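You operate a simulated robot arm through the tools that you are given. There is no shell and no other tool.

Carry out the task below with a simulated robot arm. There is one attempt and no reset: what you move stays moved.

JOB
Centre the marked grain at 1000x and save one picture.
Fine: switch the beam on, and bring the light line to GOOD before you save.

It is judged by the outcome, as a careful person would: the job done as asked, and still so three seconds after it is handed in. It fails if anything else is knocked over, pushed out of place, dropped, spilled or broken.

ROBOT AND FRAMES
A 7-joint arm with a fingered hand, fixed in place. Base frame: the origin is at the foot of the arm, x ahead of it, y to its left, z up; the work surface is at about z = 0.76. Readings come in m, degrees, newtons and seconds.
With the tool pointing down near the work surface it reaches from about 0.48 to 0.92 m from the base axis. Its first joint turns from -143.0 to 143.0 degrees. Payload 3 kg.
The TCP is the grasp point between the finger pads, 0.026 m short of the fingertips. In the tool frame z runs along the fingers and y along their closing line. Largest opening 0.148 m; the body of the gripper starts 0.073 m behind the TCP. The gripper is a hand of 3 fingers: y runs from the thumb to the fingers, the wrist lies at [0, 0, -0.229] in the tool frame, and closing takes about 1.5 s.
Orientation is that of the tool frame in the base frame, as [roll, pitch, yaw] about the fixed x, y, z axes, in that order (R = Rz(yaw) Ry(pitch) Rx(roll)). With the fingers straight down and closing along the base's y, the tool's x points along the base's -x, its y along +y and its z along -z.

CONTROLS
- The arm moves only by the tool send_rows. Its argument "series" is a list of rows, each a list of 2 entries, a list of its own where there are three numbers: the shift along the base's x, y, z in units of 50 mm (1.0 is 50 mm), then the turn, a rotation vector about the base's x, y, z in units of 4 degrees (1.0 is 4 degrees). In form: [[[tx, ty, tz], [rx, ry, rz]], ...]. A call has 1 to 20 rows; each row shifts and turns the commanded pose from where the row before left it. "fingers" is the gripper command, from -1 (shut) to 1 (fully open), values between in proportion, set as the call begins (left out, the last holds). A call with a number of a shift or a turn outside -1 to 1 is refused whole. A row lasts 0.2 s, in which the tool goes at most 0.05 m and 8.6 degrees; a call with a longer step from one row to the next is refused whole, and so is a gripper value outside its range. A pose out of reach is approached as far as the arm can. The call stops where the force on the tool passes 90 N (or 10 N more than at its start, if that is more) or the arm is blocked; 0.2 s more then pass. Each finger travels about 0.153 m/s and halts on what it meets, pressing with about 28 N; the grip force reading is that of the motor and also rises with nothing between the fingers. The clock runs only during rows and for 0.2 s after the last one: add rows that do not move to give the fingers time. The reply holds the time, the measured pose of the TCP, the force on the tool along the base axes, the opening and the grip force, in the units named above and with some noise, with the torque about the TCP (base axes, N m) and any sound that the robot's microphone picked up.
- Cameras (640 x 400 px; columns grow to the right, rows downward): "scene" is fixed at [0.3994, -0.6507, 1.519]; the picture's right is [1.00, -0.08, 0.00], its down [-0.04, -0.46, -0.89] and it looks along [0.07, 0.88, -0.46] (base axes); focal length 360 px, centre (320, 200). "wrist" rides on the gripper at [0.068, -0.039, -0.09] in the tool frame; the picture's right is [0.50, 0.87, 0.00], its down [-0.66, 0.38, -0.65] and it looks along [-0.57, 0.33, 0.76] (tool axes); focal length 222 px, centre (320, 200). There is no depth. A picture from a camera that has moved, and an enlarged one, comes with that camera's place and axes in the base frame and with its lens.
- snapshot(camera): a new picture of that camera. It takes no simulated time.
- slide_trunk(by): slides the trunk up (or, below 0, down) by that many m; the arm rides with it, the base frame stays. It gives what a move gives, with no picture.
- move_fingers(finger1, finger2, thumb_bend): sets how far each is bent, from 0 (flat) to 1 (curled in); at 0.3 the hand is open as for a grip, at 0.7 the pads meet at the TCP. One left out holds its place. A second passes; each finger stops where it meets its share of the squeeze, and holds until it gets a number again. A gripper value or a shape takes the hand back. It gives what a move gives, with no picture; readings hold the bend of each and the force on the fingers (four entries, about 0 where the hand has none), thumb and palm.
- grasp_type(shape): the hand has 3 fingers and takes this shape, open, in about a second: jaw (thumb against the fingers, like two jaws); tri (thumb and two fingers); tip (a fingertip pinch); poke (one finger out to press); point (the index stretched); flat (the hand flat); cup (the hand cupped); fist (a fist). The gripper value then closes the fingers along that shape, each until it touches; the sizes above hold for jaw. It gives what a move gives, with no picture.
- inspect(camera, box): a new picture of the part [left, top, right, bottom] of that camera's present view, enlarged. It takes no simulated time.
- finish_job(): hands the job in; it is judged then, once.

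Nothing tells you positions but the pictures and the camera data. Unless the task says otherwise, let go and move clear before handing in.

The tools are called after "Request:" as name(argument=value, ...) on one line, values as JSON. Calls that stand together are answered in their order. send_rows: Moves the arm, as the interface text tells. Its arguments: {"type":"object","properties":{"series":{"type":"array"},"fingers":{"type":"number"}},"required":["series"]} The other tools are called the same way: slide_trunk (by) slides the trunk up or down; grasp_type (shape) gives the hand a shape; move_fingers (finger1, finger2, thumb_bend) moves the fingers one by one; snapshot (camera) takes a picture; inspect (camera, box) takes an enlarged picture of a part of a camera's view; finish_job () hands the job in.

At the start:

```text
clock: 0.0
position: [0.7241, 0.2097, 1.0608]
orientation: [180.0, 0.0, 180.0]
wrist_force: [0.3, 0.1, 1.2]
moment: [0.0, 0.0, 0.04]
finger_gap: 0.1481
grasp_force: 0.0
shape: jaw
bend: [0.3, 0.3, 0.3]
finger forces: [0.0, 0.0, 0.0, 0.0, 0.0, 0.0]
trunk travel left (down, up): [-0.525, 0.365]
```

scene: 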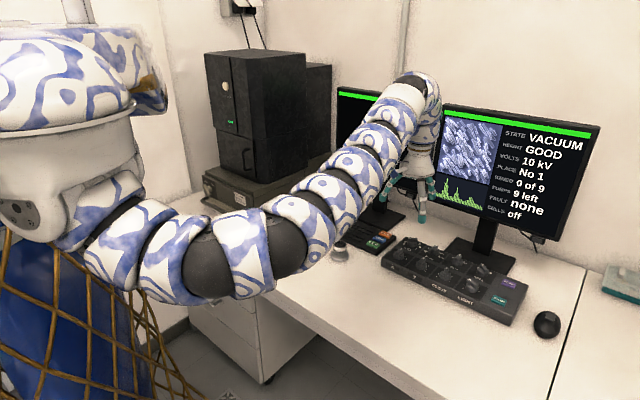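
wrist: 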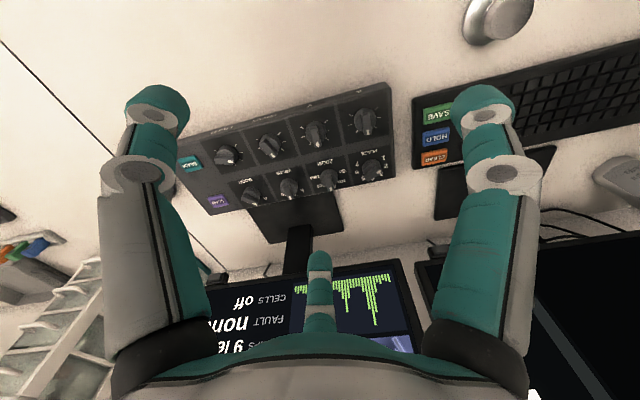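

I see a microscope console: two monitors, a knob panel, a keyboard with coloured SAVE/HOLD/CLEAR keys and a mouse. I'll look closer at everything before moving.

Request:
inspect(camera="scene", box=[430, 95, 610, 245])

Request:
inspect(camera="scene", box=[370, 220, 570, 345])

Request:
inspect(camera="wrist", box=[160, 70, 420, 232])

Request:
inspect(camera="wrist", box=[390, 0, 640, 200])

Request:
inspect(camera="scene", box=[310, 80, 450, 260])

```text
2.67 times, centred on (520, 170) of scene
camera zoom: at [0.3994, -0.6507, 1.519], right [1.0, -0.08, 0.0], down [-0.04, -0.46, -0.89], along [0.07, 0.88, -0.46], focal length 961 px, centre (-213, 280)
```

zoom: 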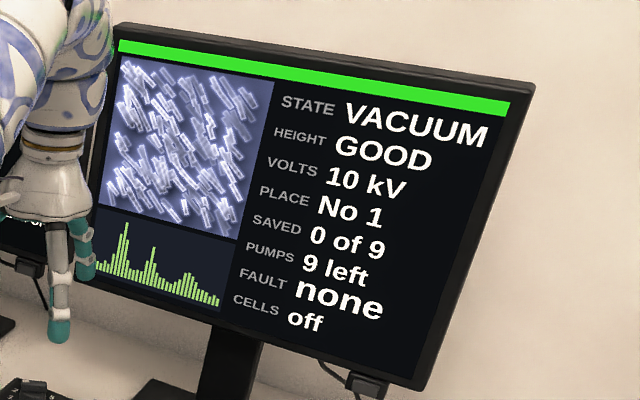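

```text
3.20 times, centred on (470, 282) of scene
camera zoom: at [0.3994, -0.6507, 1.519], right [1.0, -0.08, 0.0], down [-0.04, -0.46, -0.89], along [0.07, 0.88, -0.46], focal length 1153 px, centre (-160, -64)
```

zoom: 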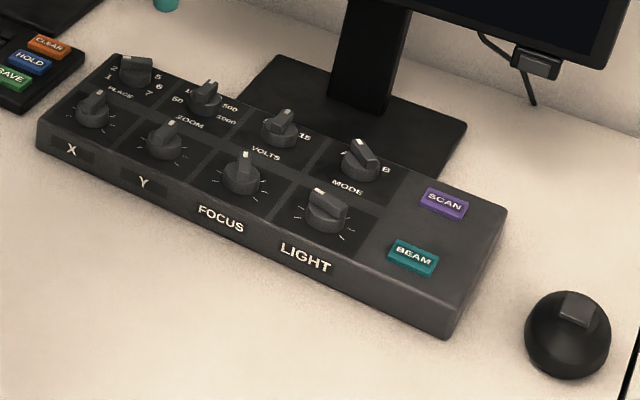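

```text
2.46 times, centred on (290, 151) of wrist
camera zoom: at [0.6555, 0.1696, 1.1512], right [-0.5, 0.87, 0.0], down [0.66, 0.38, 0.65], along [0.57, 0.33, -0.76], focal length 547 px, centre (394, 321)
```

zoom: 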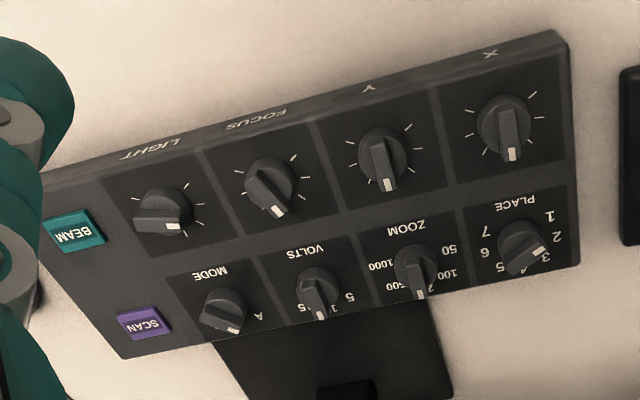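

```text
2.00 times, centred on (515, 100) of wrist
camera zoom: at [0.6555, 0.1696, 1.1512], right [-0.5, 0.87, 0.0], down [0.66, 0.38, 0.65], along [0.57, 0.33, -0.76], focal length 444 px, centre (-70, 400)
```

zoom: 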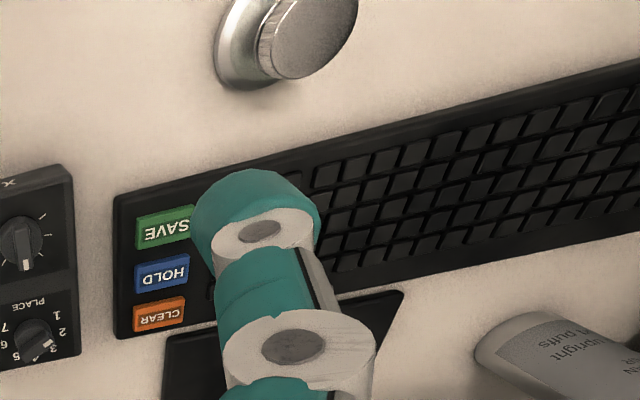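

```text
2.22 times, centred on (380, 170) of scene
camera zoom: at [0.3994, -0.6507, 1.519], right [1.0, -0.08, 0.0], down [-0.04, -0.46, -0.89], along [0.07, 0.88, -0.46], focal length 801 px, centre (187, 267)
```

zoom: 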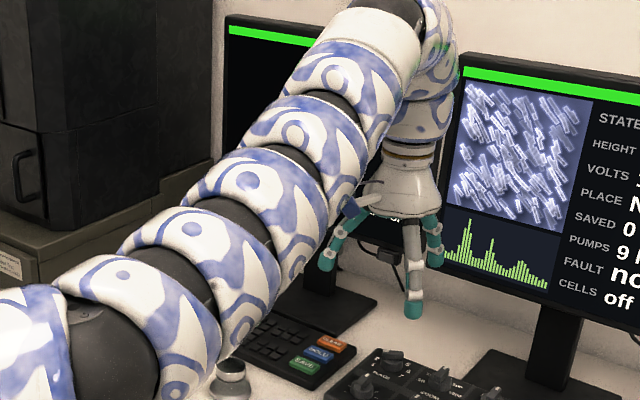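

The panel runs diagonally, with BEAM near (0.96, 0.07, 0.80), the X knob near (0.74, 0.30), and the keyboard further left. The arm hides the left monitor, so I'll retract the hand to free the view.

Request:
send_rows(series=[[[-0.6, -0.5, 0.2], [0, 0, 0]], [[-0.6, -0.5, 0.2], [0, 0, 0]], [[-0.6, -0.5, 0.2], [0, 0, 0]], [[-0.6, -0.5, 0], [0, 0, 0]], [[-0.6, -0.5, 0], [0, 0, 0]], [[-0.6, -0.5, 0], [0, 0, 0]], [[-0.6, -0.5, 0], [0, 0, 0]]])

Request:
snapshot(camera="scene")

Request:
snapshot(camera="wrist")

```text
clock: 1.6
position: [0.7158, 0.2045, 1.0639]
orientation: [-179.9, 0.0, 180.0]
wrist_force: [-0.5, 0.0, 0.3]
moment: [0.03, -0.03, 0.0]
finger_gap: 0.148
grasp_force: 0.1
shape: jaw
bend: [0.3, 0.3, 0.3]
finger forces: [0.1, 0.0, 0.0, 0.1, 0.1, 0.1]
out of reach, approached as far as the arm can: row 1, 2, 3, 4, 5, 6, 7
trunk travel left (down, up): [-0.525, 0.365]
```

```text
taken
```

scene: 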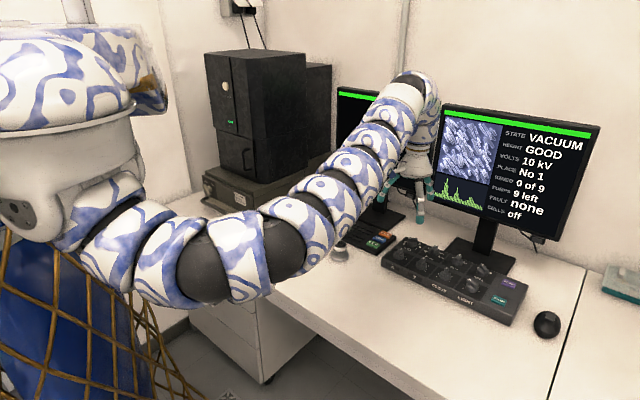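

```text
taken
camera wrist: at [0.6479, 0.1633, 1.1537], right [-0.5, 0.87, 0.0], down [0.66, 0.38, 0.65], along [0.57, 0.33, -0.76], focal length 222 px, centre (320, 200)
```

wrist: 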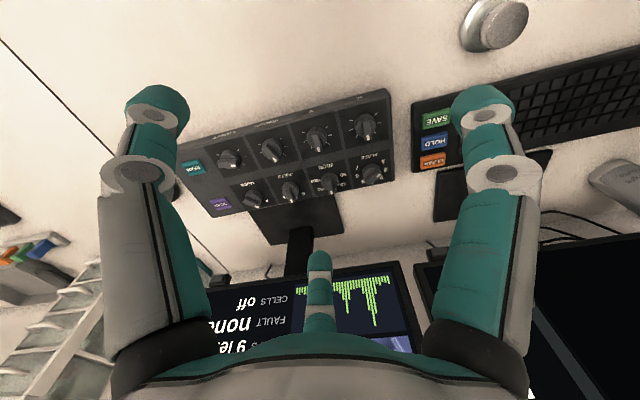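

The retract was refused as out of reach almost straight away. I'll test smaller moves to find which direction is limited.

Request:
send_rows(series=[[[0, 0, -0.8], [0, 0, 0]]])

Request:
send_rows(series=[[[-0.6, -0.5, 0], [0, 0, 0]]])

```text
clock: 2.0
position: [0.7164, 0.2019, 1.0442]
orientation: [-179.9, -0.3, 179.9]
wrist_force: [-0.4, -0.7, 0.2]
moment: [0.04, 0.01, 0.0]
finger_gap: 0.1478
grasp_force: 0.1
shape: jaw
bend: [0.3, 0.3, 0.3]
finger forces: [0.0, 0.0, 0.1, 0.1, 0.1, 0.0]
out of reach, approached as far as the arm can: row 1
trunk travel left (down, up): [-0.525, 0.365]
```

```text
clock: 2.4
position: [0.7171, 0.2012, 1.0441]
orientation: [-179.9, -0.2, 180.0]
wrist_force: [-0.6, -0.5, -0.3]
moment: [0.01, -0.02, -0.01]
finger_gap: 0.1479
grasp_force: 0.0
shape: jaw
bend: [0.3, 0.3, 0.3]
finger forces: [0.0, 0.0, 0.0, 0.0, 0.0, 0.0]
out of reach, approached as far as the arm can: row 1
trunk travel left (down, up): [-0.525, 0.365]
```

A joint limit, probably the wrist bend, seems to be holding the arm. Raising the trunk should relax that posture, so I'll try it.

Request:
slide_trunk(by=0.15)

Request:
send_rows(series=[[[0, 0, -0.8], [0, 0, 0]], [[0, 0, -0.8], [0, 0, 0]]])

Request:
snapshot(camera="scene")

```text
clock: 4.2
position: [0.7174, 0.2023, 1.193]
orientation: [-179.9, -0.2, 179.8]
wrist_force: [-0.5, 0.9, 0.1]
moment: [0.01, -0.03, -0.03]
finger_gap: 0.148
grasp_force: 0.1
shape: jaw
bend: [0.3, 0.3, 0.3]
finger forces: [0.0, 0.1, 0.0, 0.0, 0.0, 0.1]
trunk travel left (down, up): [-0.675, 0.215]
```

```text
clock: 4.8
position: [0.7228, 0.1956, 1.1823]
orientation: [-179.9, -0.3, 179.7]
wrist_force: [0.5, 0.5, 0.2]
moment: [0.0, 0.0, -0.01]
finger_gap: 0.1479
grasp_force: 0.1
shape: jaw
bend: [0.3, 0.3, 0.3]
finger forces: [0.0, 0.0, 0.0, 0.1, 0.1, 0.0]
out of reach, approached as far as the arm can: row 1, 2
trunk travel left (down, up): [-0.675, 0.215]
```

```text
taken
```

scene: 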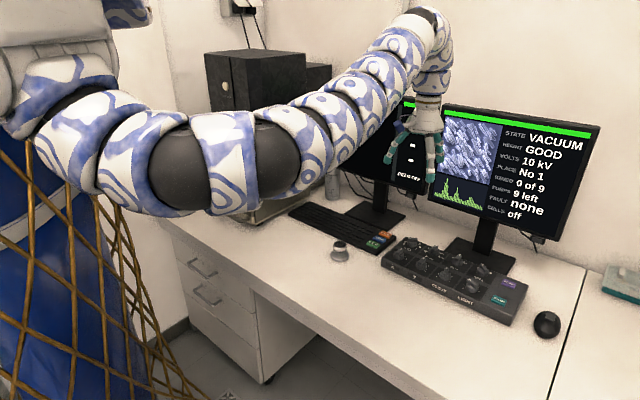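

Going down is still blocked, so I'll test tilting the fingers outward and turning the yaw to find which one frees it.

Request:
send_rows(series=[[[0, 0, 0], [0.27, -0.96, 0]], [[0, 0, 0], [0.27, -0.96, 0]], [[0, 0, 0], [0.27, -0.96, 0]]])

Request:
send_rows(series=[[[0, 0, -0.8], [0, 0, 0]], [[0, 0, -0.8], [0, 0, 0]]])

```text
clock: 5.5
position: [0.7227, 0.1947, 1.1818]
orientation: [-179.9, -0.3, 179.8]
wrist_force: [0.0, -0.9, -0.4]
moment: [0.01, 0.0, 0.0]
finger_gap: 0.148
grasp_force: 0.1
shape: jaw
bend: [0.3, 0.3, 0.3]
finger forces: [0.0, 0.1, 0.1, 0.0, 0.1, 0.0]
out of reach, approached as far as the arm can: row 1, 2, 3
trunk travel left (down, up): [-0.675, 0.215]
```

```text
clock: 6.2
position: [0.7382, 0.1756, 1.1262]
orientation: [-179.9, -0.6, 179.7]
wrist_force: [0.3, -0.4, -0.9]
moment: [-0.01, 0.03, 0.01]
finger_gap: 0.148
grasp_force: 0.0
shape: jaw
bend: [0.3, 0.3, 0.3]
finger forces: [0.0, 0.0, 0.1, 0.1, 0.0, 0.0]
out of reach, approached as far as the arm can: row 1, 2
trunk travel left (down, up): [-0.675, 0.215]
```

Downward motion is freeing up and drifting towards +x, -y. I'll keep going down in small steps.

Request:
send_rows(series=[[[0.2, -0.3, -0.7], [0, 0, 0]], [[0.2, -0.3, -0.7], [0, 0, 0]], [[0.2, -0.3, -0.7], [0, 0, 0]]])

Request:
send_rows(series=[[[0, 0, 0], [0.27, -0.96, 0]], [[0, 0, 0], [0.27, -0.96, 0]]])

Request:
send_rows(series=[[[0, 0, 0], [0, 0, 1]], [[0, 0, 0], [0, 0, 1]]])

Request:
send_rows(series=[[[0, 0, 0], [0, 0, -1]], [[0, 0, 0], [0, 0, -1]], [[0, 0, 0], [0, 0, -1]], [[0, 0, 0], [0, 0, -1]]])

```text
clock: 7.0
position: [0.7674, 0.1302, 1.0206]
orientation: [-179.9, -0.2, 179.9]
wrist_force: [-0.3, -0.5, 0.1]
moment: [-0.01, 0.01, 0.01]
finger_gap: 0.1482
grasp_force: 0.0
shape: jaw
bend: [0.3, 0.3, 0.3]
finger forces: [0.0, 0.0, 0.0, 0.0, 0.0, 0.0]
trunk travel left (down, up): [-0.675, 0.215]
```

```text
clock: 7.8
position: [0.7854, 0.1267, 1.0455]
orientation: [178.8, 10.1, 179.9]
wrist_force: [1.2, 0.6, 0.5]
moment: [-0.01, 0.02, 0.0]
finger_gap: 0.1479
grasp_force: 0.1
shape: jaw
bend: [0.3, 0.3, 0.3]
finger forces: [0.0, 0.0, 0.1, 0.0, 0.1, 0.1]
out of reach, approached as far as the arm can: row 1
trunk travel left (down, up): [-0.675, 0.215]
stopped in row 2: the arm was blocked; the commanded pose is now the measured one
```

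```text
clock: 8.3
position: [0.7847, 0.1261, 1.046]
orientation: [178.7, 10.0, -172.1]
wrist_force: [0.2, -0.4, 1.4]
moment: [0.04, 0.0, -0.01]
finger_gap: 0.1477
grasp_force: 0.0
shape: jaw
bend: [0.3, 0.3, 0.3]
finger forces: [0.0, 0.0, 0.0, 0.1, 0.0, 0.0]
trunk travel left (down, up): [-0.675, 0.215]
```

```text
clock: 9.3
position: [0.7848, 0.1259, 1.0474]
orientation: [178.7, 10.0, 171.7]
wrist_force: [-0.8, 0.3, 0.6]
moment: [0.03, -0.01, 0.0]
finger_gap: 0.1479
grasp_force: 0.0
shape: jaw
bend: [0.3, 0.3, 0.3]
finger forces: [0.0, 0.0, 0.0, 0.0, 0.0, 0.0]
trunk travel left (down, up): [-0.675, 0.215]
```

The arm reported blocked once, so I need to see what happened before continuing.

Request:
snapshot(camera="scene")

Request:
snapshot(camera="wrist")

```text
taken
```

scene: 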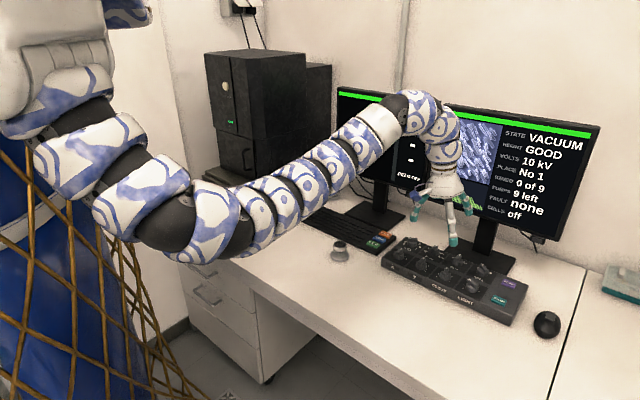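

```text
taken
camera wrist: at [0.6966, 0.0965, 1.1223], right [-0.37, 0.93, -0.07], down [0.58, 0.28, 0.77], along [0.73, 0.24, -0.64], focal length 222 px, centre (320, 200)
```

wrist: 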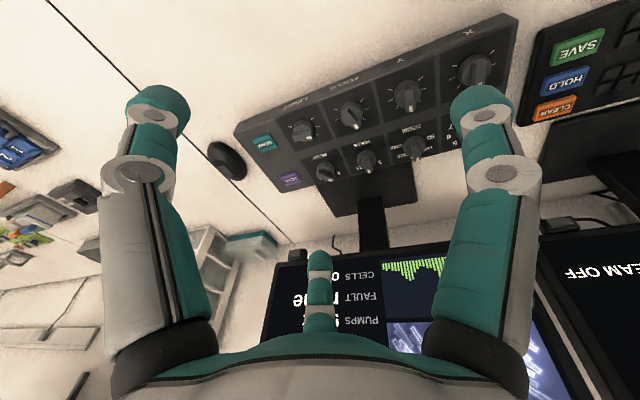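

Nothing looks touched, and the left monitor reads "BEAM OFF". I'll put the hand in poke shape and see where the pressing fingertip sits.

Request:
grasp_type(shape="poke")

Request:
snapshot(camera="wrist")

Request:
inspect(camera="scene", box=[380, 150, 540, 290])

Request:
inspect(camera="scene", box=[330, 80, 440, 210])

```text
clock: 10.2
position: [0.7842, 0.1267, 1.0461]
orientation: [178.7, 10.0, 171.9]
wrist_force: [0.1, -0.5, 0.5]
moment: [0.0, -0.02, -0.02]
finger_gap: 0.0
grasp_force: 0.0
shape: poke
bend: [1.0, 1.0, 0.4]
finger forces: [0.0, 0.0, 0.0, 0.0, 0.0, 0.1]
trunk travel left (down, up): [-0.675, 0.215]
```

```text
taken
camera wrist: at [0.6967, 0.0965, 1.1221], right [-0.37, 0.93, -0.07], down [0.58, 0.29, 0.77], along [0.73, 0.24, -0.64], focal length 222 px, centre (320, 200)
```

wrist: 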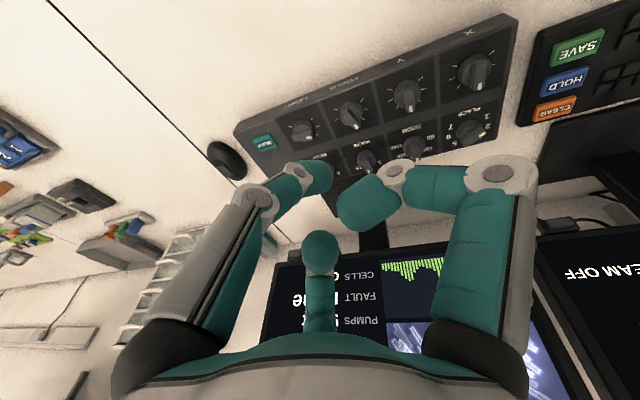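

```text
2.86 times, centred on (460, 220) of scene
camera zoom: at [0.3994, -0.6507, 1.519], right [1.0, -0.08, 0.0], down [-0.04, -0.46, -0.89], along [0.07, 0.88, -0.46], focal length 1030 px, centre (-80, 143)
```

zoom: 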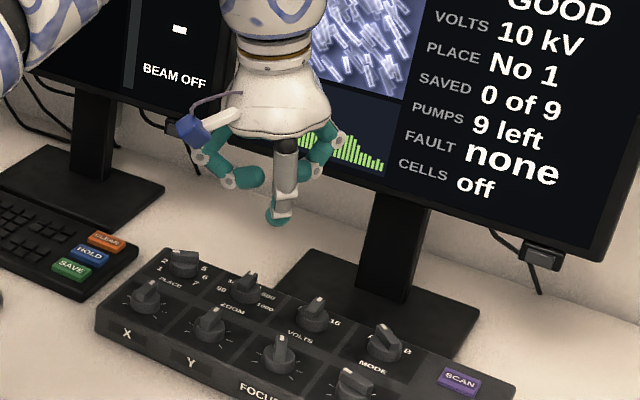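

```text
3.08 times, centred on (385, 145) of scene
camera zoom: at [0.3994, -0.6507, 1.519], right [1.0, -0.08, 0.0], down [-0.04, -0.46, -0.89], along [0.07, 0.88, -0.46], focal length 1109 px, centre (120, 369)
```

zoom: 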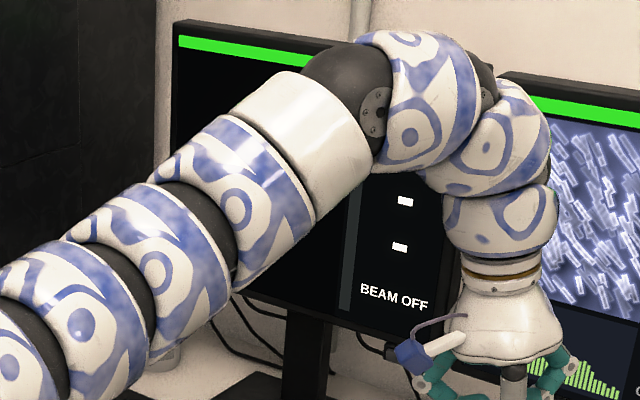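

The thumb tip is straight and lies on the tool axis about 26 mm past the TCP, so it can press. I'll tilt the tool outward for reach and bring it above the BEAM key.

Request:
send_rows(series=[[[0.4, -0.2, -0.3], [0.05, -0.83, 0]], [[0.4, -0.2, -0.3], [0.05, -0.83, 0]], [[0.4, -0.2, -0.3], [0.05, -0.83, 0]]])

Request:
snapshot(camera="scene")

Request:
snapshot(camera="wrist")

```text
clock: 11.1
position: [0.8464, 0.096, 1.0001]
orientation: [176.6, 19.7, 171.3]
wrist_force: [-0.3, 0.7, 0.1]
moment: [0.01, 0.03, -0.01]
finger_gap: 0.0002
grasp_force: 0.0
shape: poke
bend: [1.0, 1.0, 0.4]
finger forces: [0.1, 0.0, 0.0, 0.0, 0.0, 0.0]
trunk travel left (down, up): [-0.675, 0.215]
```

```text
taken
```

scene: 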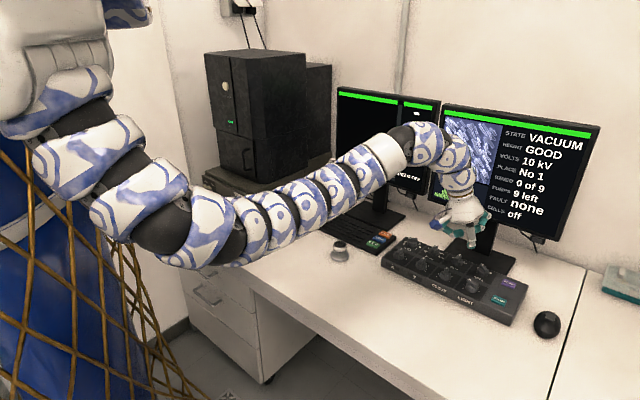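

```text
taken
camera wrist: at [0.7456, 0.065, 1.0607], right [-0.35, 0.93, -0.12], down [0.44, 0.28, 0.86], along [0.83, 0.25, -0.5], focal length 222 px, centre (320, 200)
```

wrist: 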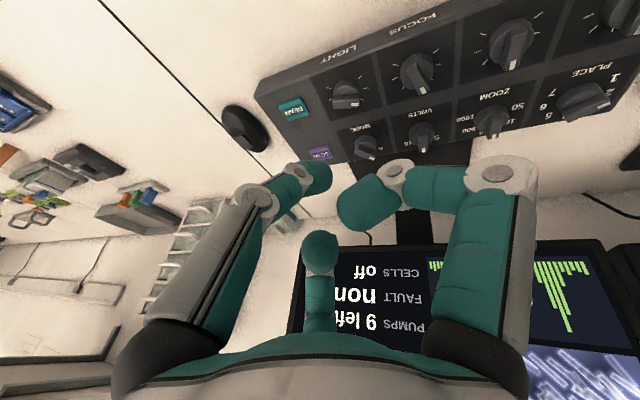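

The arm moves freely here. I'll zoom in on the panel to pin down positions.

Request:
inspect(camera="wrist", box=[240, 0, 640, 250])

Request:
inspect(camera="scene", box=[370, 220, 570, 345])

Request:
inspect(camera="scene", box=[330, 80, 450, 155])

```text
1.60 times, centred on (440, 125) of wrist
camera zoom: at [0.7456, 0.065, 1.0607], right [-0.35, 0.93, -0.12], down [0.44, 0.28, 0.86], along [0.83, 0.25, -0.5], focal length 355 px, centre (128, 320)
```

zoom: 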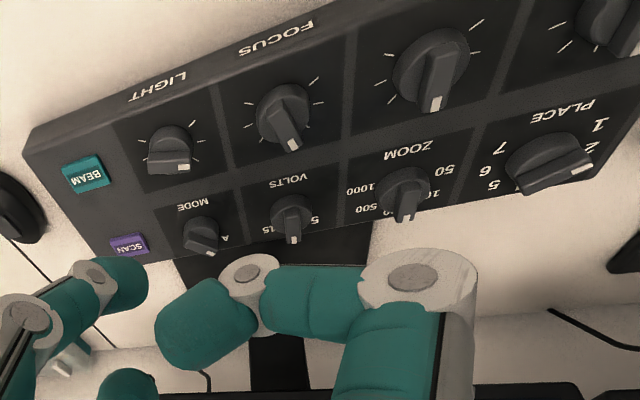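

```text
3.20 times, centred on (470, 282) of scene
camera zoom: at [0.3994, -0.6507, 1.519], right [1.0, -0.08, 0.0], down [-0.04, -0.46, -0.89], along [0.07, 0.88, -0.46], focal length 1153 px, centre (-160, -64)
```

zoom: 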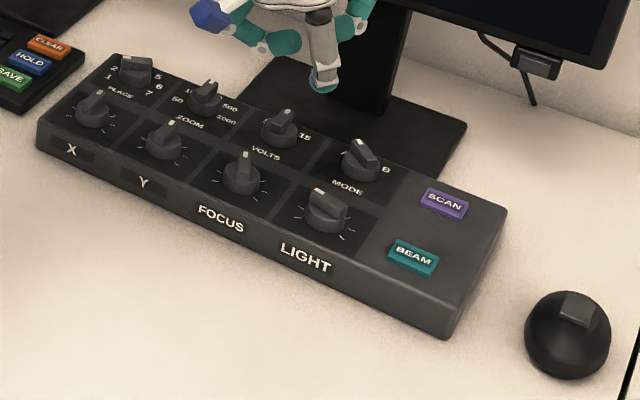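

```text
5.33 times, centred on (390, 118) of scene
camera zoom: at [0.3994, -0.6507, 1.519], right [1.0, -0.08, 0.0], down [-0.04, -0.46, -0.89], along [0.07, 0.88, -0.46], focal length 1922 px, centre (-53, 640)
```

zoom: 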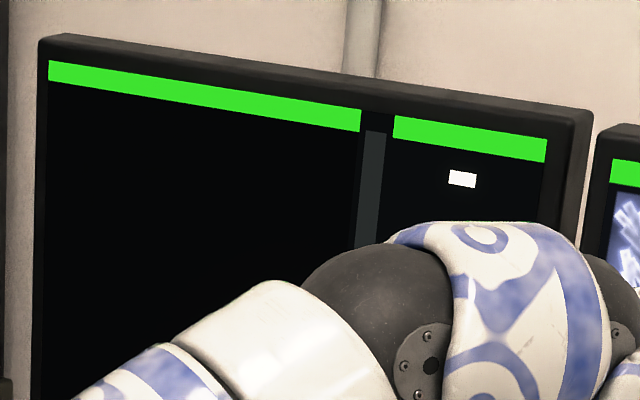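

The panel's front row (X, Y, FOCUS, LIGHT, BEAM) has about 0.08 m between controls. I'll move the thumb tip to about 30 mm above BEAM.

Request:
send_rows(series=[[[0.426, -0.096, -0.576], [0, 0, 0]], [[0.426, -0.096, -0.576], [0, 0, 0]], [[0.426, -0.096, -0.576], [0, 0, 0]], [[0.426, -0.096, -0.576], [0, 0, 0]], [[0.426, -0.096, -0.5], [0, 0, 0]], [[0, 0, 0], [0, 0, 0]]])

Request:
inspect(camera="wrist", box=[160, 50, 480, 250])

Request:
inspect(camera="scene", box=[410, 220, 570, 320])

```text
clock: 12.4
position: [0.9507, 0.0718, 0.861]
orientation: [176.6, 19.7, 171.2]
wrist_force: [0.3, -0.2, 0.6]
moment: [-0.02, -0.01, -0.05]
finger_gap: 0.0003
grasp_force: 0.1
shape: poke
bend: [1.0, 1.0, 0.4]
finger forces: [0.1, 0.0, 0.1, 0.1, 0.0, 0.1]
trunk travel left (down, up): [-0.675, 0.215]
```

```text
2.00 times, centred on (320, 150) of wrist
camera zoom: at [0.8512, 0.041, 0.9207], right [-0.35, 0.93, -0.12], down [0.44, 0.28, 0.86], along [0.83, 0.25, -0.5], focal length 444 px, centre (320, 300)
```

zoom: 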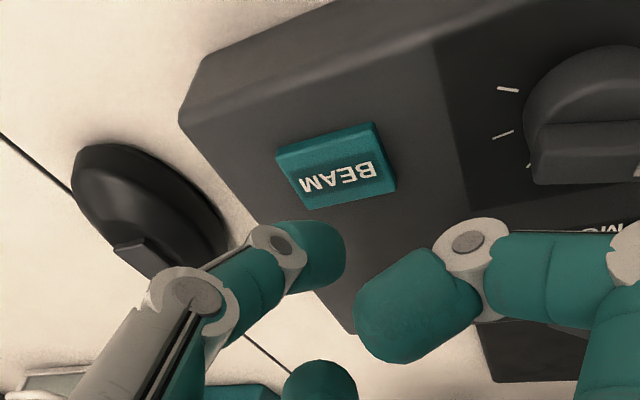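

```text
4.00 times, centred on (490, 270) of scene
camera zoom: at [0.3994, -0.6507, 1.519], right [1.0, -0.08, 0.0], down [-0.04, -0.46, -0.89], along [0.07, 0.88, -0.46], focal length 1441 px, centre (-360, -80)
```

zoom: 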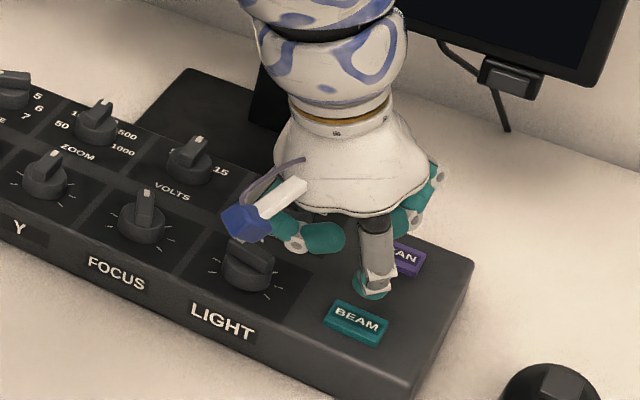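

The thumb tip is almost directly above BEAM. I'll lower it slowly and watch the force.

Request:
send_rows(series=[[[0.02, 0.03, -0.25], [0, 0, 0]], [[0, 0, -0.2], [0, 0, 0]], [[0, 0, -0.1], [0, 0, 0]], [[0, 0, 0], [0, 0, 0]]])

Request:
inspect(camera="scene", box=[410, 220, 570, 320])

```text
clock: 13.4
position: [0.9443, 0.0719, 0.8339]
orientation: [176.7, 19.7, 171.3]
wrist_force: [0.6, 0.0, -0.3]
moment: [-0.01, 0.0, -0.01]
finger_gap: 0.0
grasp_force: 0.1
shape: poke
bend: [1.0, 1.0, 0.4]
finger forces: [0.2, 0.0, 0.0, 0.1, 0.0, 0.1]
out of reach, approached as far as the arm can: row 1, 2
trunk travel left (down, up): [-0.675, 0.215]
```

```text
4.00 times, centred on (490, 270) of scene
camera zoom: at [0.3994, -0.6507, 1.519], right [1.0, -0.08, 0.0], down [-0.04, -0.46, -0.89], along [0.07, 0.88, -0.46], focal length 1441 px, centre (-360, -80)
```

zoom: 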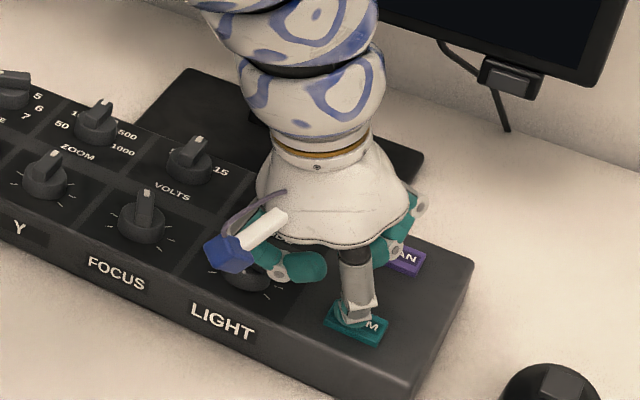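

The arm ran out of reach 30 mm short with the trunk this high. I'll lift, lower the trunk, and try again.

Request:
send_rows(series=[[[0.1, 0, 0.8], [0, 0, 0]], [[0.1, 0, 0.8], [0, 0, 0]], [[0.1, 0, 0.8], [0, 0, 0]]])

Request:
slide_trunk(by=-0.11)

Request:
snapshot(camera="scene")

```text
clock: 14.2
position: [0.9614, 0.0744, 0.9562]
orientation: [176.6, 19.6, 171.3]
wrist_force: [-0.4, 0.0, -0.2]
moment: [-0.02, -0.01, -0.02]
finger_gap: 0.0
grasp_force: 0.1
shape: poke
bend: [1.0, 1.0, 0.4]
finger forces: [0.1, 0.0, 0.1, 0.0, 0.1, 0.0]
trunk travel left (down, up): [-0.675, 0.215]
```

```text
clock: 15.7
position: [0.9616, 0.074, 0.8457]
orientation: [176.6, 19.8, 171.3]
wrist_force: [0.9, -0.8, 0.0]
moment: [-0.02, 0.0, 0.01]
finger_gap: 0.0002
grasp_force: 0.0
shape: poke
bend: [1.0, 1.0, 0.4]
finger forces: [0.1, 0.0, 0.0, 0.0, 0.0, 0.0]
trunk travel left (down, up): [-0.565, 0.325]
```

```text
taken
```

scene: 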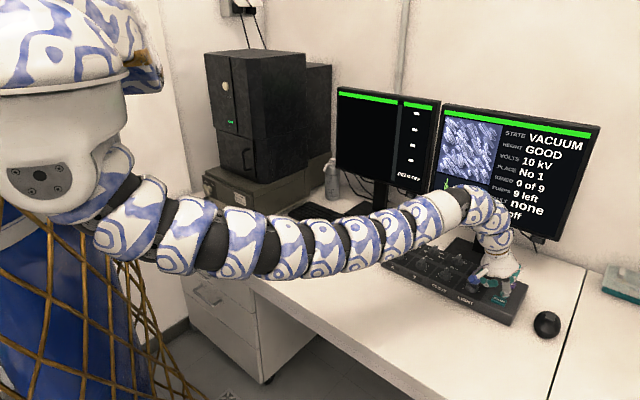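

The arm reaches now, and both screens are in view. I'll press down onto BEAM in small steps.

Request:
send_rows(series=[[[-0.2, 0, -0.2], [0, 0, 0]], [[0, 0, -0.1], [0, 0, 0]], [[0, 0, -0.1], [0, 0, 0]], [[0, 0, 0], [0, 0, 0]]])

Request:
inspect(camera="scene", box=[430, 230, 590, 330])

Request:
inspect(camera="scene", box=[330, 75, 610, 250])

```text
clock: 16.7
position: [0.9501, 0.0729, 0.827]
orientation: [176.7, 19.9, 171.3]
wrist_force: [-1.1, -2.5, 8.7]
moment: [-0.01, -0.04, 0.0]
finger_gap: 0.0
grasp_force: 0.0
shape: poke
bend: [1.0, 1.0, 0.4]
finger forces: [0.0, 0.0, 0.0, 0.0, 8.9, 0.0]
trunk travel left (down, up): [-0.565, 0.325]
heard: click
```

```text
4.00 times, centred on (510, 280) of scene
camera zoom: at [0.3994, -0.6507, 1.519], right [1.0, -0.08, 0.0], down [-0.04, -0.46, -0.89], along [0.07, 0.88, -0.46], focal length 1441 px, centre (-440, -120)
```

zoom: 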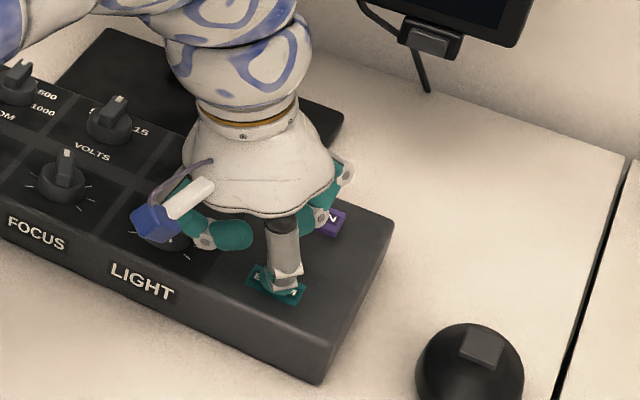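

```text
2.29 times, centred on (470, 162) of scene
camera zoom: at [0.3994, -0.6507, 1.519], right [1.0, -0.08, 0.0], down [-0.04, -0.46, -0.89], along [0.07, 0.88, -0.46], focal length 824 px, centre (-23, 286)
```

zoom: 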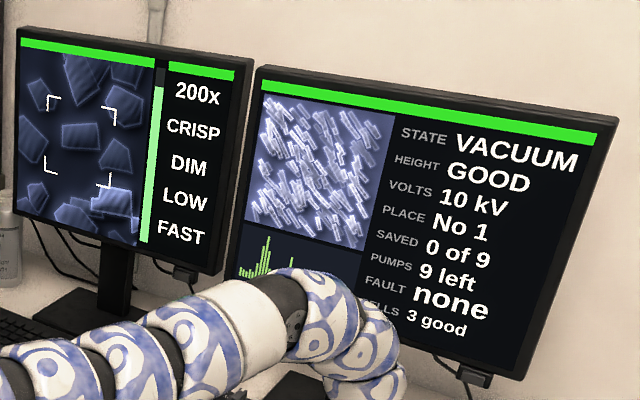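

BEAM clicked on. The left screen now shows 200x, CRISP, DIM, LOW and FAST, so I'll release the key upward and look closely at the image.

Request:
send_rows(series=[[[0, 0, 0.4], [0, 0, 0]], [[0, 0, 0.6], [0, 0, 0]]])

Request:
inspect(camera="scene", box=[332, 82, 444, 202])

Request:
inspect(camera="scene", box=[334, 88, 404, 192])

Request:
inspect(camera="scene", box=[340, 100, 404, 140])

Request:
inspect(camera="scene", box=[340, 145, 404, 185])

```text
clock: 17.3
position: [0.9518, 0.0736, 0.8753]
orientation: [176.7, 19.8, 171.3]
wrist_force: [0.3, -0.2, -0.7]
moment: [0.04, 0.01, -0.02]
finger_gap: 0.0
grasp_force: 0.0
shape: poke
bend: [1.0, 1.0, 0.4]
finger forces: [0.1, 0.0, 0.0, 0.1, 0.0, 0.0]
trunk travel left (down, up): [-0.565, 0.325]
```

```text
3.33 times, centred on (388, 142) of scene
camera zoom: at [0.3994, -0.6507, 1.519], right [1.0, -0.08, 0.0], down [-0.04, -0.46, -0.89], along [0.07, 0.88, -0.46], focal length 1201 px, centre (93, 393)
```

zoom: 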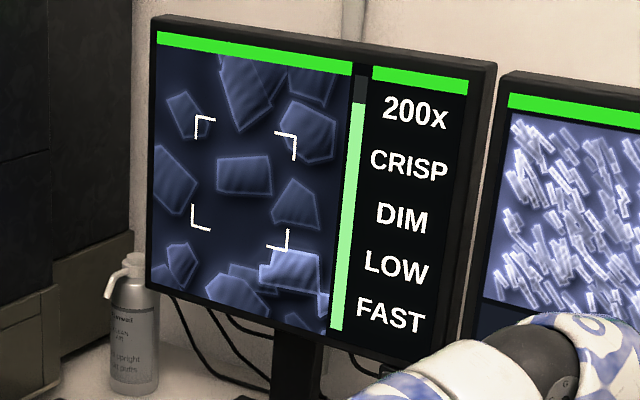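

```text
3.85 times, centred on (369, 140) of scene
camera zoom: at [0.3994, -0.6507, 1.519], right [1.0, -0.08, 0.0], down [-0.04, -0.46, -0.89], along [0.07, 0.88, -0.46], focal length 1386 px, centre (132, 431)
```

zoom: 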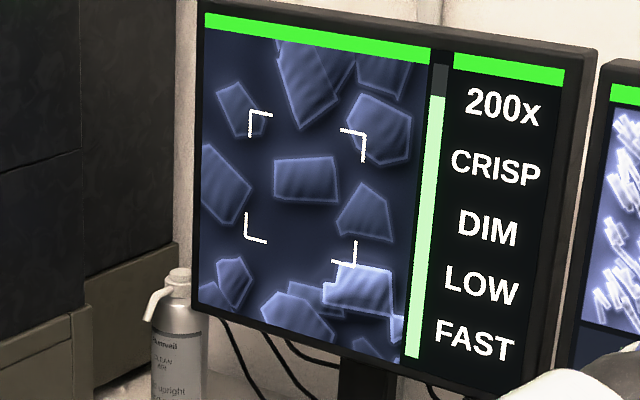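

```text
10.00 times, centred on (372, 120) of scene
camera zoom: at [0.3994, -0.6507, 1.519], right [1.0, -0.08, 0.0], down [-0.04, -0.46, -0.89], along [0.07, 0.88, -0.46], focal length 3603 px, centre (-200, 1000)
```

zoom: 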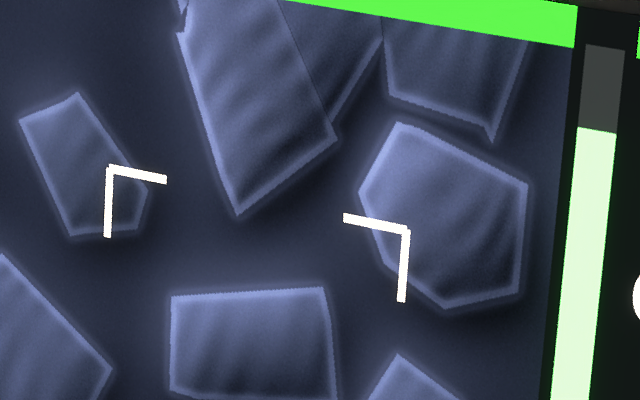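

```text
10.00 times, centred on (372, 165) of scene
camera zoom: at [0.3994, -0.6507, 1.519], right [1.0, -0.08, 0.0], down [-0.04, -0.46, -0.89], along [0.07, 0.88, -0.46], focal length 3603 px, centre (-200, 550)
```

zoom: 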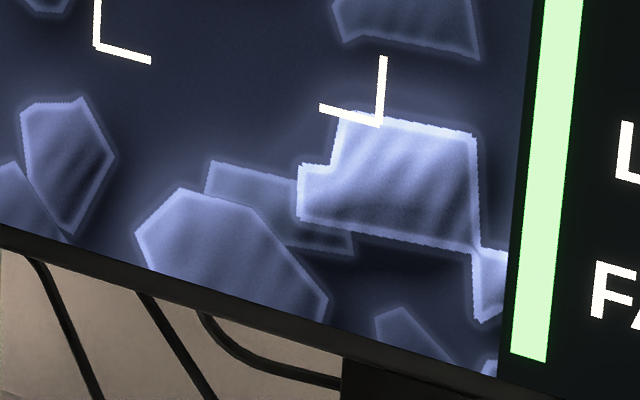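

The brightest grain, with notched corners at lower right, stands out as the marked one, and the light line reads DIM. Next I'll go to the X knob with the tool vertical to learn how it moves the image.

Request:
send_rows(series=[[[-0.3, 0.3, 0.6], [0, 1, 0]], [[-0.5, 0.55, 0.4], [0, 1, 0]], [[-0.5, 0.55, 0.1], [0, 1, 0]], [[-0.5, 0.55, 0], [0, 1, 0]], [[-0.5, 0.55, 0], [0, 0.95, 0]], [[-0.5, 0.55, 0], [0, 0, 0]], [[-0.5, 0.55, 0], [0, 0, 0]], [[-0.5, 0.55, 0], [0, 0, 0]]])

Request:
grasp_type(shape="jaw")

Request:
snapshot(camera="scene")

Request:
snapshot(camera="wrist")

```text
clock: 19.1
position: [0.76, 0.2818, 0.9314]
orientation: [179.4, 0.3, 171.7]
wrist_force: [0.4, -0.4, -0.7]
moment: [-0.04, -0.05, 0.01]
finger_gap: 0.0001
grasp_force: 0.0
shape: poke
bend: [1.0, 1.0, 0.4]
finger forces: [0.1, 0.0, 0.1, 0.0, 0.0, 0.0]
trunk travel left (down, up): [-0.565, 0.325]
```

```text
clock: 20.0
position: [0.7623, 0.28, 0.9308]
orientation: [179.6, 0.1, 171.9]
wrist_force: [-0.9, -0.6, -0.2]
moment: [0.01, -0.01, 0.0]
finger_gap: 0.1479
grasp_force: 0.1
shape: jaw
bend: [0.3, 0.3, 0.3]
finger forces: [0.1, 0.0, 0.1, 0.1, 0.0, 0.1]
trunk travel left (down, up): [-0.565, 0.325]
```

```text
taken
```

scene: 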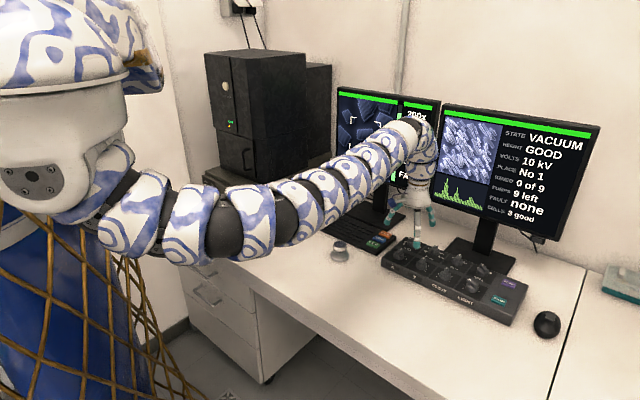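

```text
taken
camera wrist: at [0.6878, 0.2504, 1.0212], right [-0.37, 0.93, 0.01], down [0.7, 0.28, 0.66], along [0.61, 0.25, -0.75], focal length 222 px, centre (320, 200)
```

wrist: 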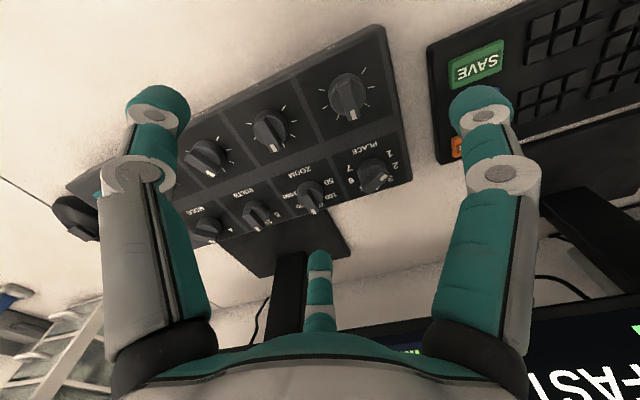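

The X knob is ahead near (0.736, 0.298). I'll zoom in to locate its centre and pointer accurately.

Request:
inspect(camera="wrist", box=[180, 20, 420, 250])

Request:
inspect(camera="wrist", box=[290, 50, 410, 210])

```text
1.74 times, centred on (300, 135) of wrist
camera zoom: at [0.6878, 0.2504, 1.0212], right [-0.37, 0.93, 0.01], down [0.7, 0.28, 0.66], along [0.61, 0.25, -0.75], focal length 386 px, centre (355, 313)
```

zoom: 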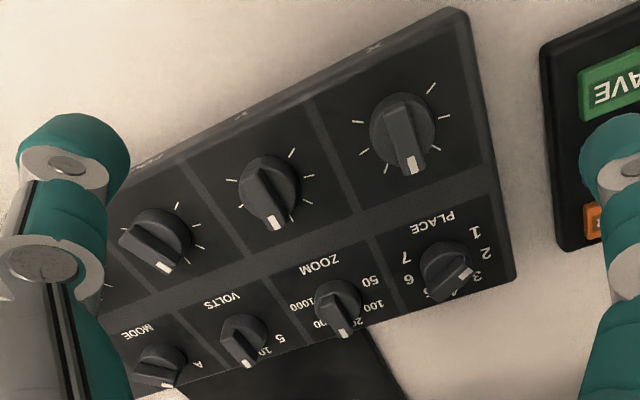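

```text
2.50 times, centred on (350, 130) of wrist
camera zoom: at [0.6878, 0.2504, 1.0212], right [-0.37, 0.93, 0.01], down [0.7, 0.28, 0.66], along [0.61, 0.25, -0.75], focal length 555 px, centre (245, 375)
```

zoom: 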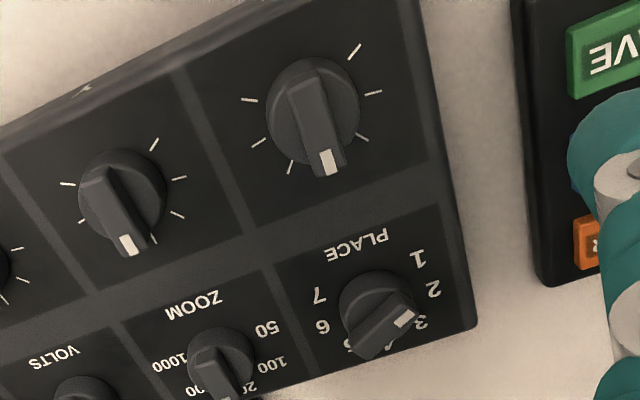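

The X knob centre is at about (0.735, 0.297) with its bar pointing at about 46° azimuth, mid-range. I'll go above it, align a finger perpendicular to the bar, and half-close the hand to see where the tips go.

Request:
send_rows(series=[[[-0.27, 0.17, -0.2], [0, 0, -0.75]], [[-0.27, 0.17, -0.2], [0, 0, -0.75]], [[0, 0, 0], [0, 0, 0]], [[0, 0, 0], [0, 0, 0]]], fingers=-0.1)

Request:
snapshot(camera="wrist")

Request:
inspect(camera="scene", box=[350, 180, 510, 280])

```text
clock: 21.0
position: [0.7335, 0.2976, 0.911]
orientation: [179.5, 0.1, 165.8]
wrist_force: [-0.6, -0.2, -0.5]
moment: [0.01, 0.02, -0.02]
finger_gap: 0.0671
grasp_force: 0.2
shape: jaw
bend: [0.39, 0.39, 0.7]
finger forces: [0.1, 0.0, 0.1, 0.0, 0.1, 0.0]
trunk travel left (down, up): [-0.565, 0.325]
```

```text
taken
camera wrist: at [0.6577, 0.2754, 1.0004], right [-0.27, 0.96, 0.01], down [0.73, 0.2, 0.66], along [0.63, 0.18, -0.75], focal length 222 px, centre (320, 200)
```

wrist: 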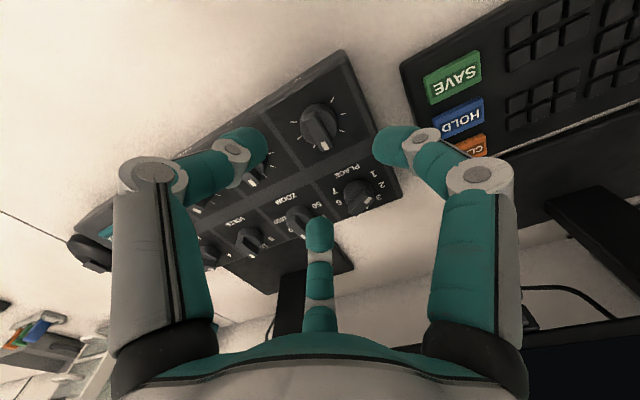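

```text
4.00 times, centred on (430, 230) of scene
camera zoom: at [0.3994, -0.6507, 1.519], right [1.0, -0.08, 0.0], down [-0.04, -0.46, -0.89], along [0.07, 0.88, -0.46], focal length 1441 px, centre (-120, 80)
```

zoom: 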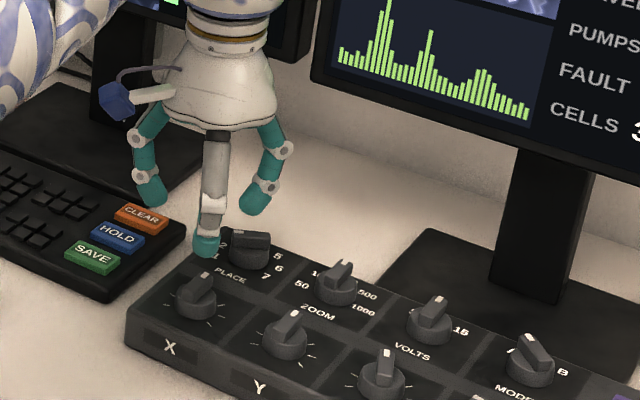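

The three tips sit symmetrically about 35 mm from the axis, which clears the neighbouring knobs. I'll lower onto the X knob.

Request:
send_rows(series=[[[0.03, 0, -0.5], [0, 0, 0]], [[0, 0, -0.5], [0, 0, 0]], [[0, 0, -0.4], [0, 0, 0]], [[0, 0, -0.15], [0, 0, 0]], [[0, 0, 0], [0, 0, 0]]])

Request:
snapshot(camera="wrist")

Request:
inspect(camera="scene", box=[350, 200, 510, 300])

Request:
snapshot(camera="scene")

```text
clock: 22.2
position: [0.7357, 0.2983, 0.833]
orientation: [179.6, 0.2, 165.8]
wrist_force: [0.3, -0.7, 0.8]
moment: [0.0, -0.03, -0.02]
finger_gap: 0.0672
grasp_force: 0.1
shape: jaw
bend: [0.39, 0.39, 0.7]
finger forces: [0.0, 0.1, 0.1, 0.0, 0.1, 0.1]
trunk travel left (down, up): [-0.565, 0.325]
```

```text
taken
camera wrist: at [0.6595, 0.2752, 0.9226], right [-0.27, 0.96, 0.01], down [0.72, 0.2, 0.66], along [0.63, 0.18, -0.75], focal length 222 px, centre (320, 200)
```

wrist: 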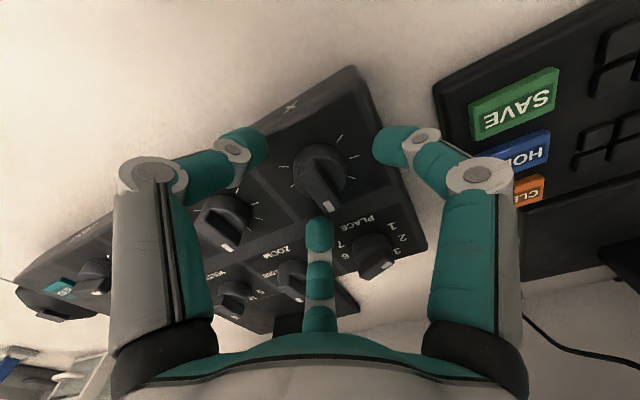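

```text
4.00 times, centred on (430, 250) of scene
camera zoom: at [0.3994, -0.6507, 1.519], right [1.0, -0.08, 0.0], down [-0.04, -0.46, -0.89], along [0.07, 0.88, -0.46], focal length 1441 px, centre (-120, 0)
```

zoom: 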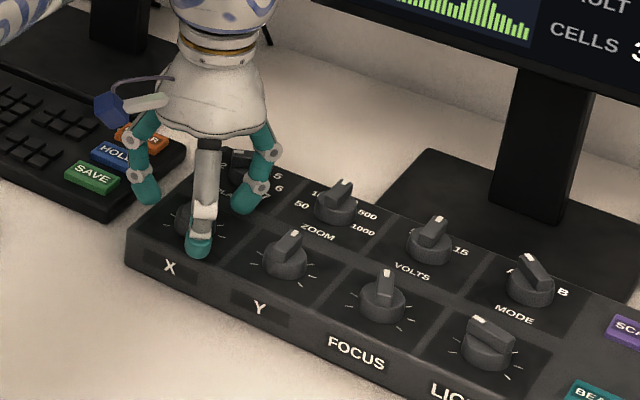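

```text
taken
```

scene: 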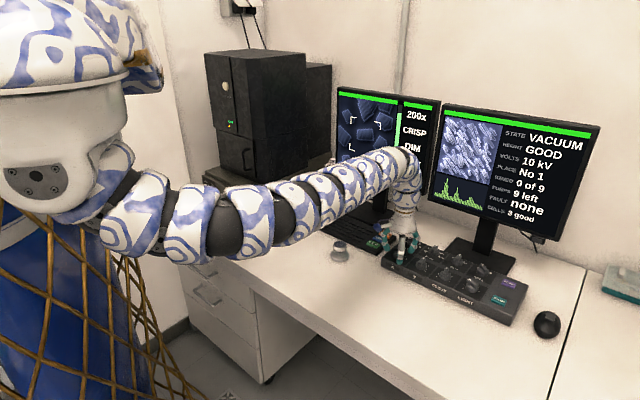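

The knob is centred between the fingertips. I'll lower 5 mm more and close gently around it.

Request:
send_rows(series=[[[0, -0.02, -0.1], [0, 0, 0]], [[0, 0, 0], [0, 0, 0]]])

Request:
send_rows(series=[[[0, 0, 0], [0, 0, 0]], [[0, 0, 0], [0, 0, 0]], [[0, 0, 0], [0, 0, 0]], [[0, 0, 0], [0, 0, 0]]], fingers=-0.7)

Request:
snapshot(camera="wrist")

Request:
inspect(camera="scene", box=[332, 82, 444, 202])

```text
clock: 22.8
position: [0.7362, 0.2982, 0.8273]
orientation: [179.5, 0.1, 165.8]
wrist_force: [0.3, 0.0, -0.1]
moment: [0.0, -0.01, 0.01]
finger_gap: 0.0668
grasp_force: 0.1
shape: jaw
bend: [0.39, 0.39, 0.7]
finger forces: [0.0, 0.0, 0.0, 0.0, 0.0, 0.1]
trunk travel left (down, up): [-0.565, 0.325]
```

```text
clock: 23.8
position: [0.7362, 0.2968, 0.8273]
orientation: [179.6, 0.1, 165.9]
wrist_force: [1.1, -1.0, -1.9]
moment: [-0.01, -0.04, 0.02]
finger_gap: 0.0253
grasp_force: 27.7
shape: jaw
bend: [0.75, 0.75, 0.7]
finger forces: [25.1, 24.5, 0.1, 0.0, 25.2, 0.0]
trunk travel left (down, up): [-0.565, 0.325]
```

```text
taken
camera wrist: at [0.6594, 0.274, 0.9171], right [-0.27, 0.96, 0.01], down [0.73, 0.2, 0.66], along [0.63, 0.18, -0.75], focal length 222 px, centre (320, 200)
```

wrist: 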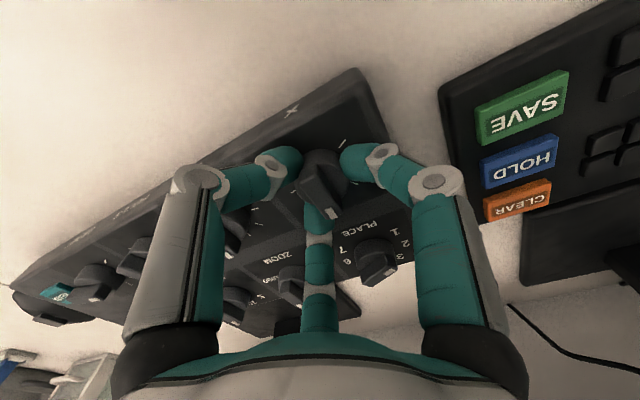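

```text
3.33 times, centred on (388, 142) of scene
camera zoom: at [0.3994, -0.6507, 1.519], right [1.0, -0.08, 0.0], down [-0.04, -0.46, -0.89], along [0.07, 0.88, -0.46], focal length 1201 px, centre (93, 393)
```

zoom: 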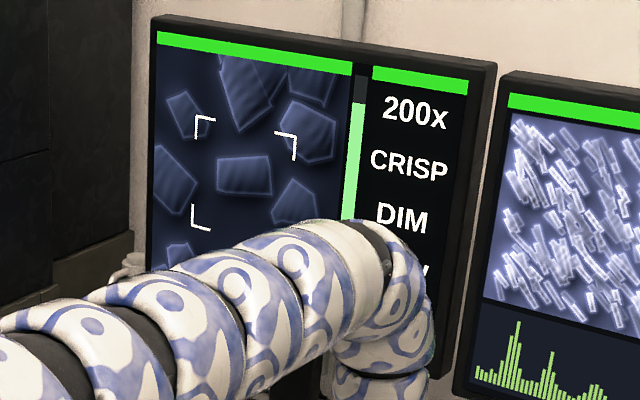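

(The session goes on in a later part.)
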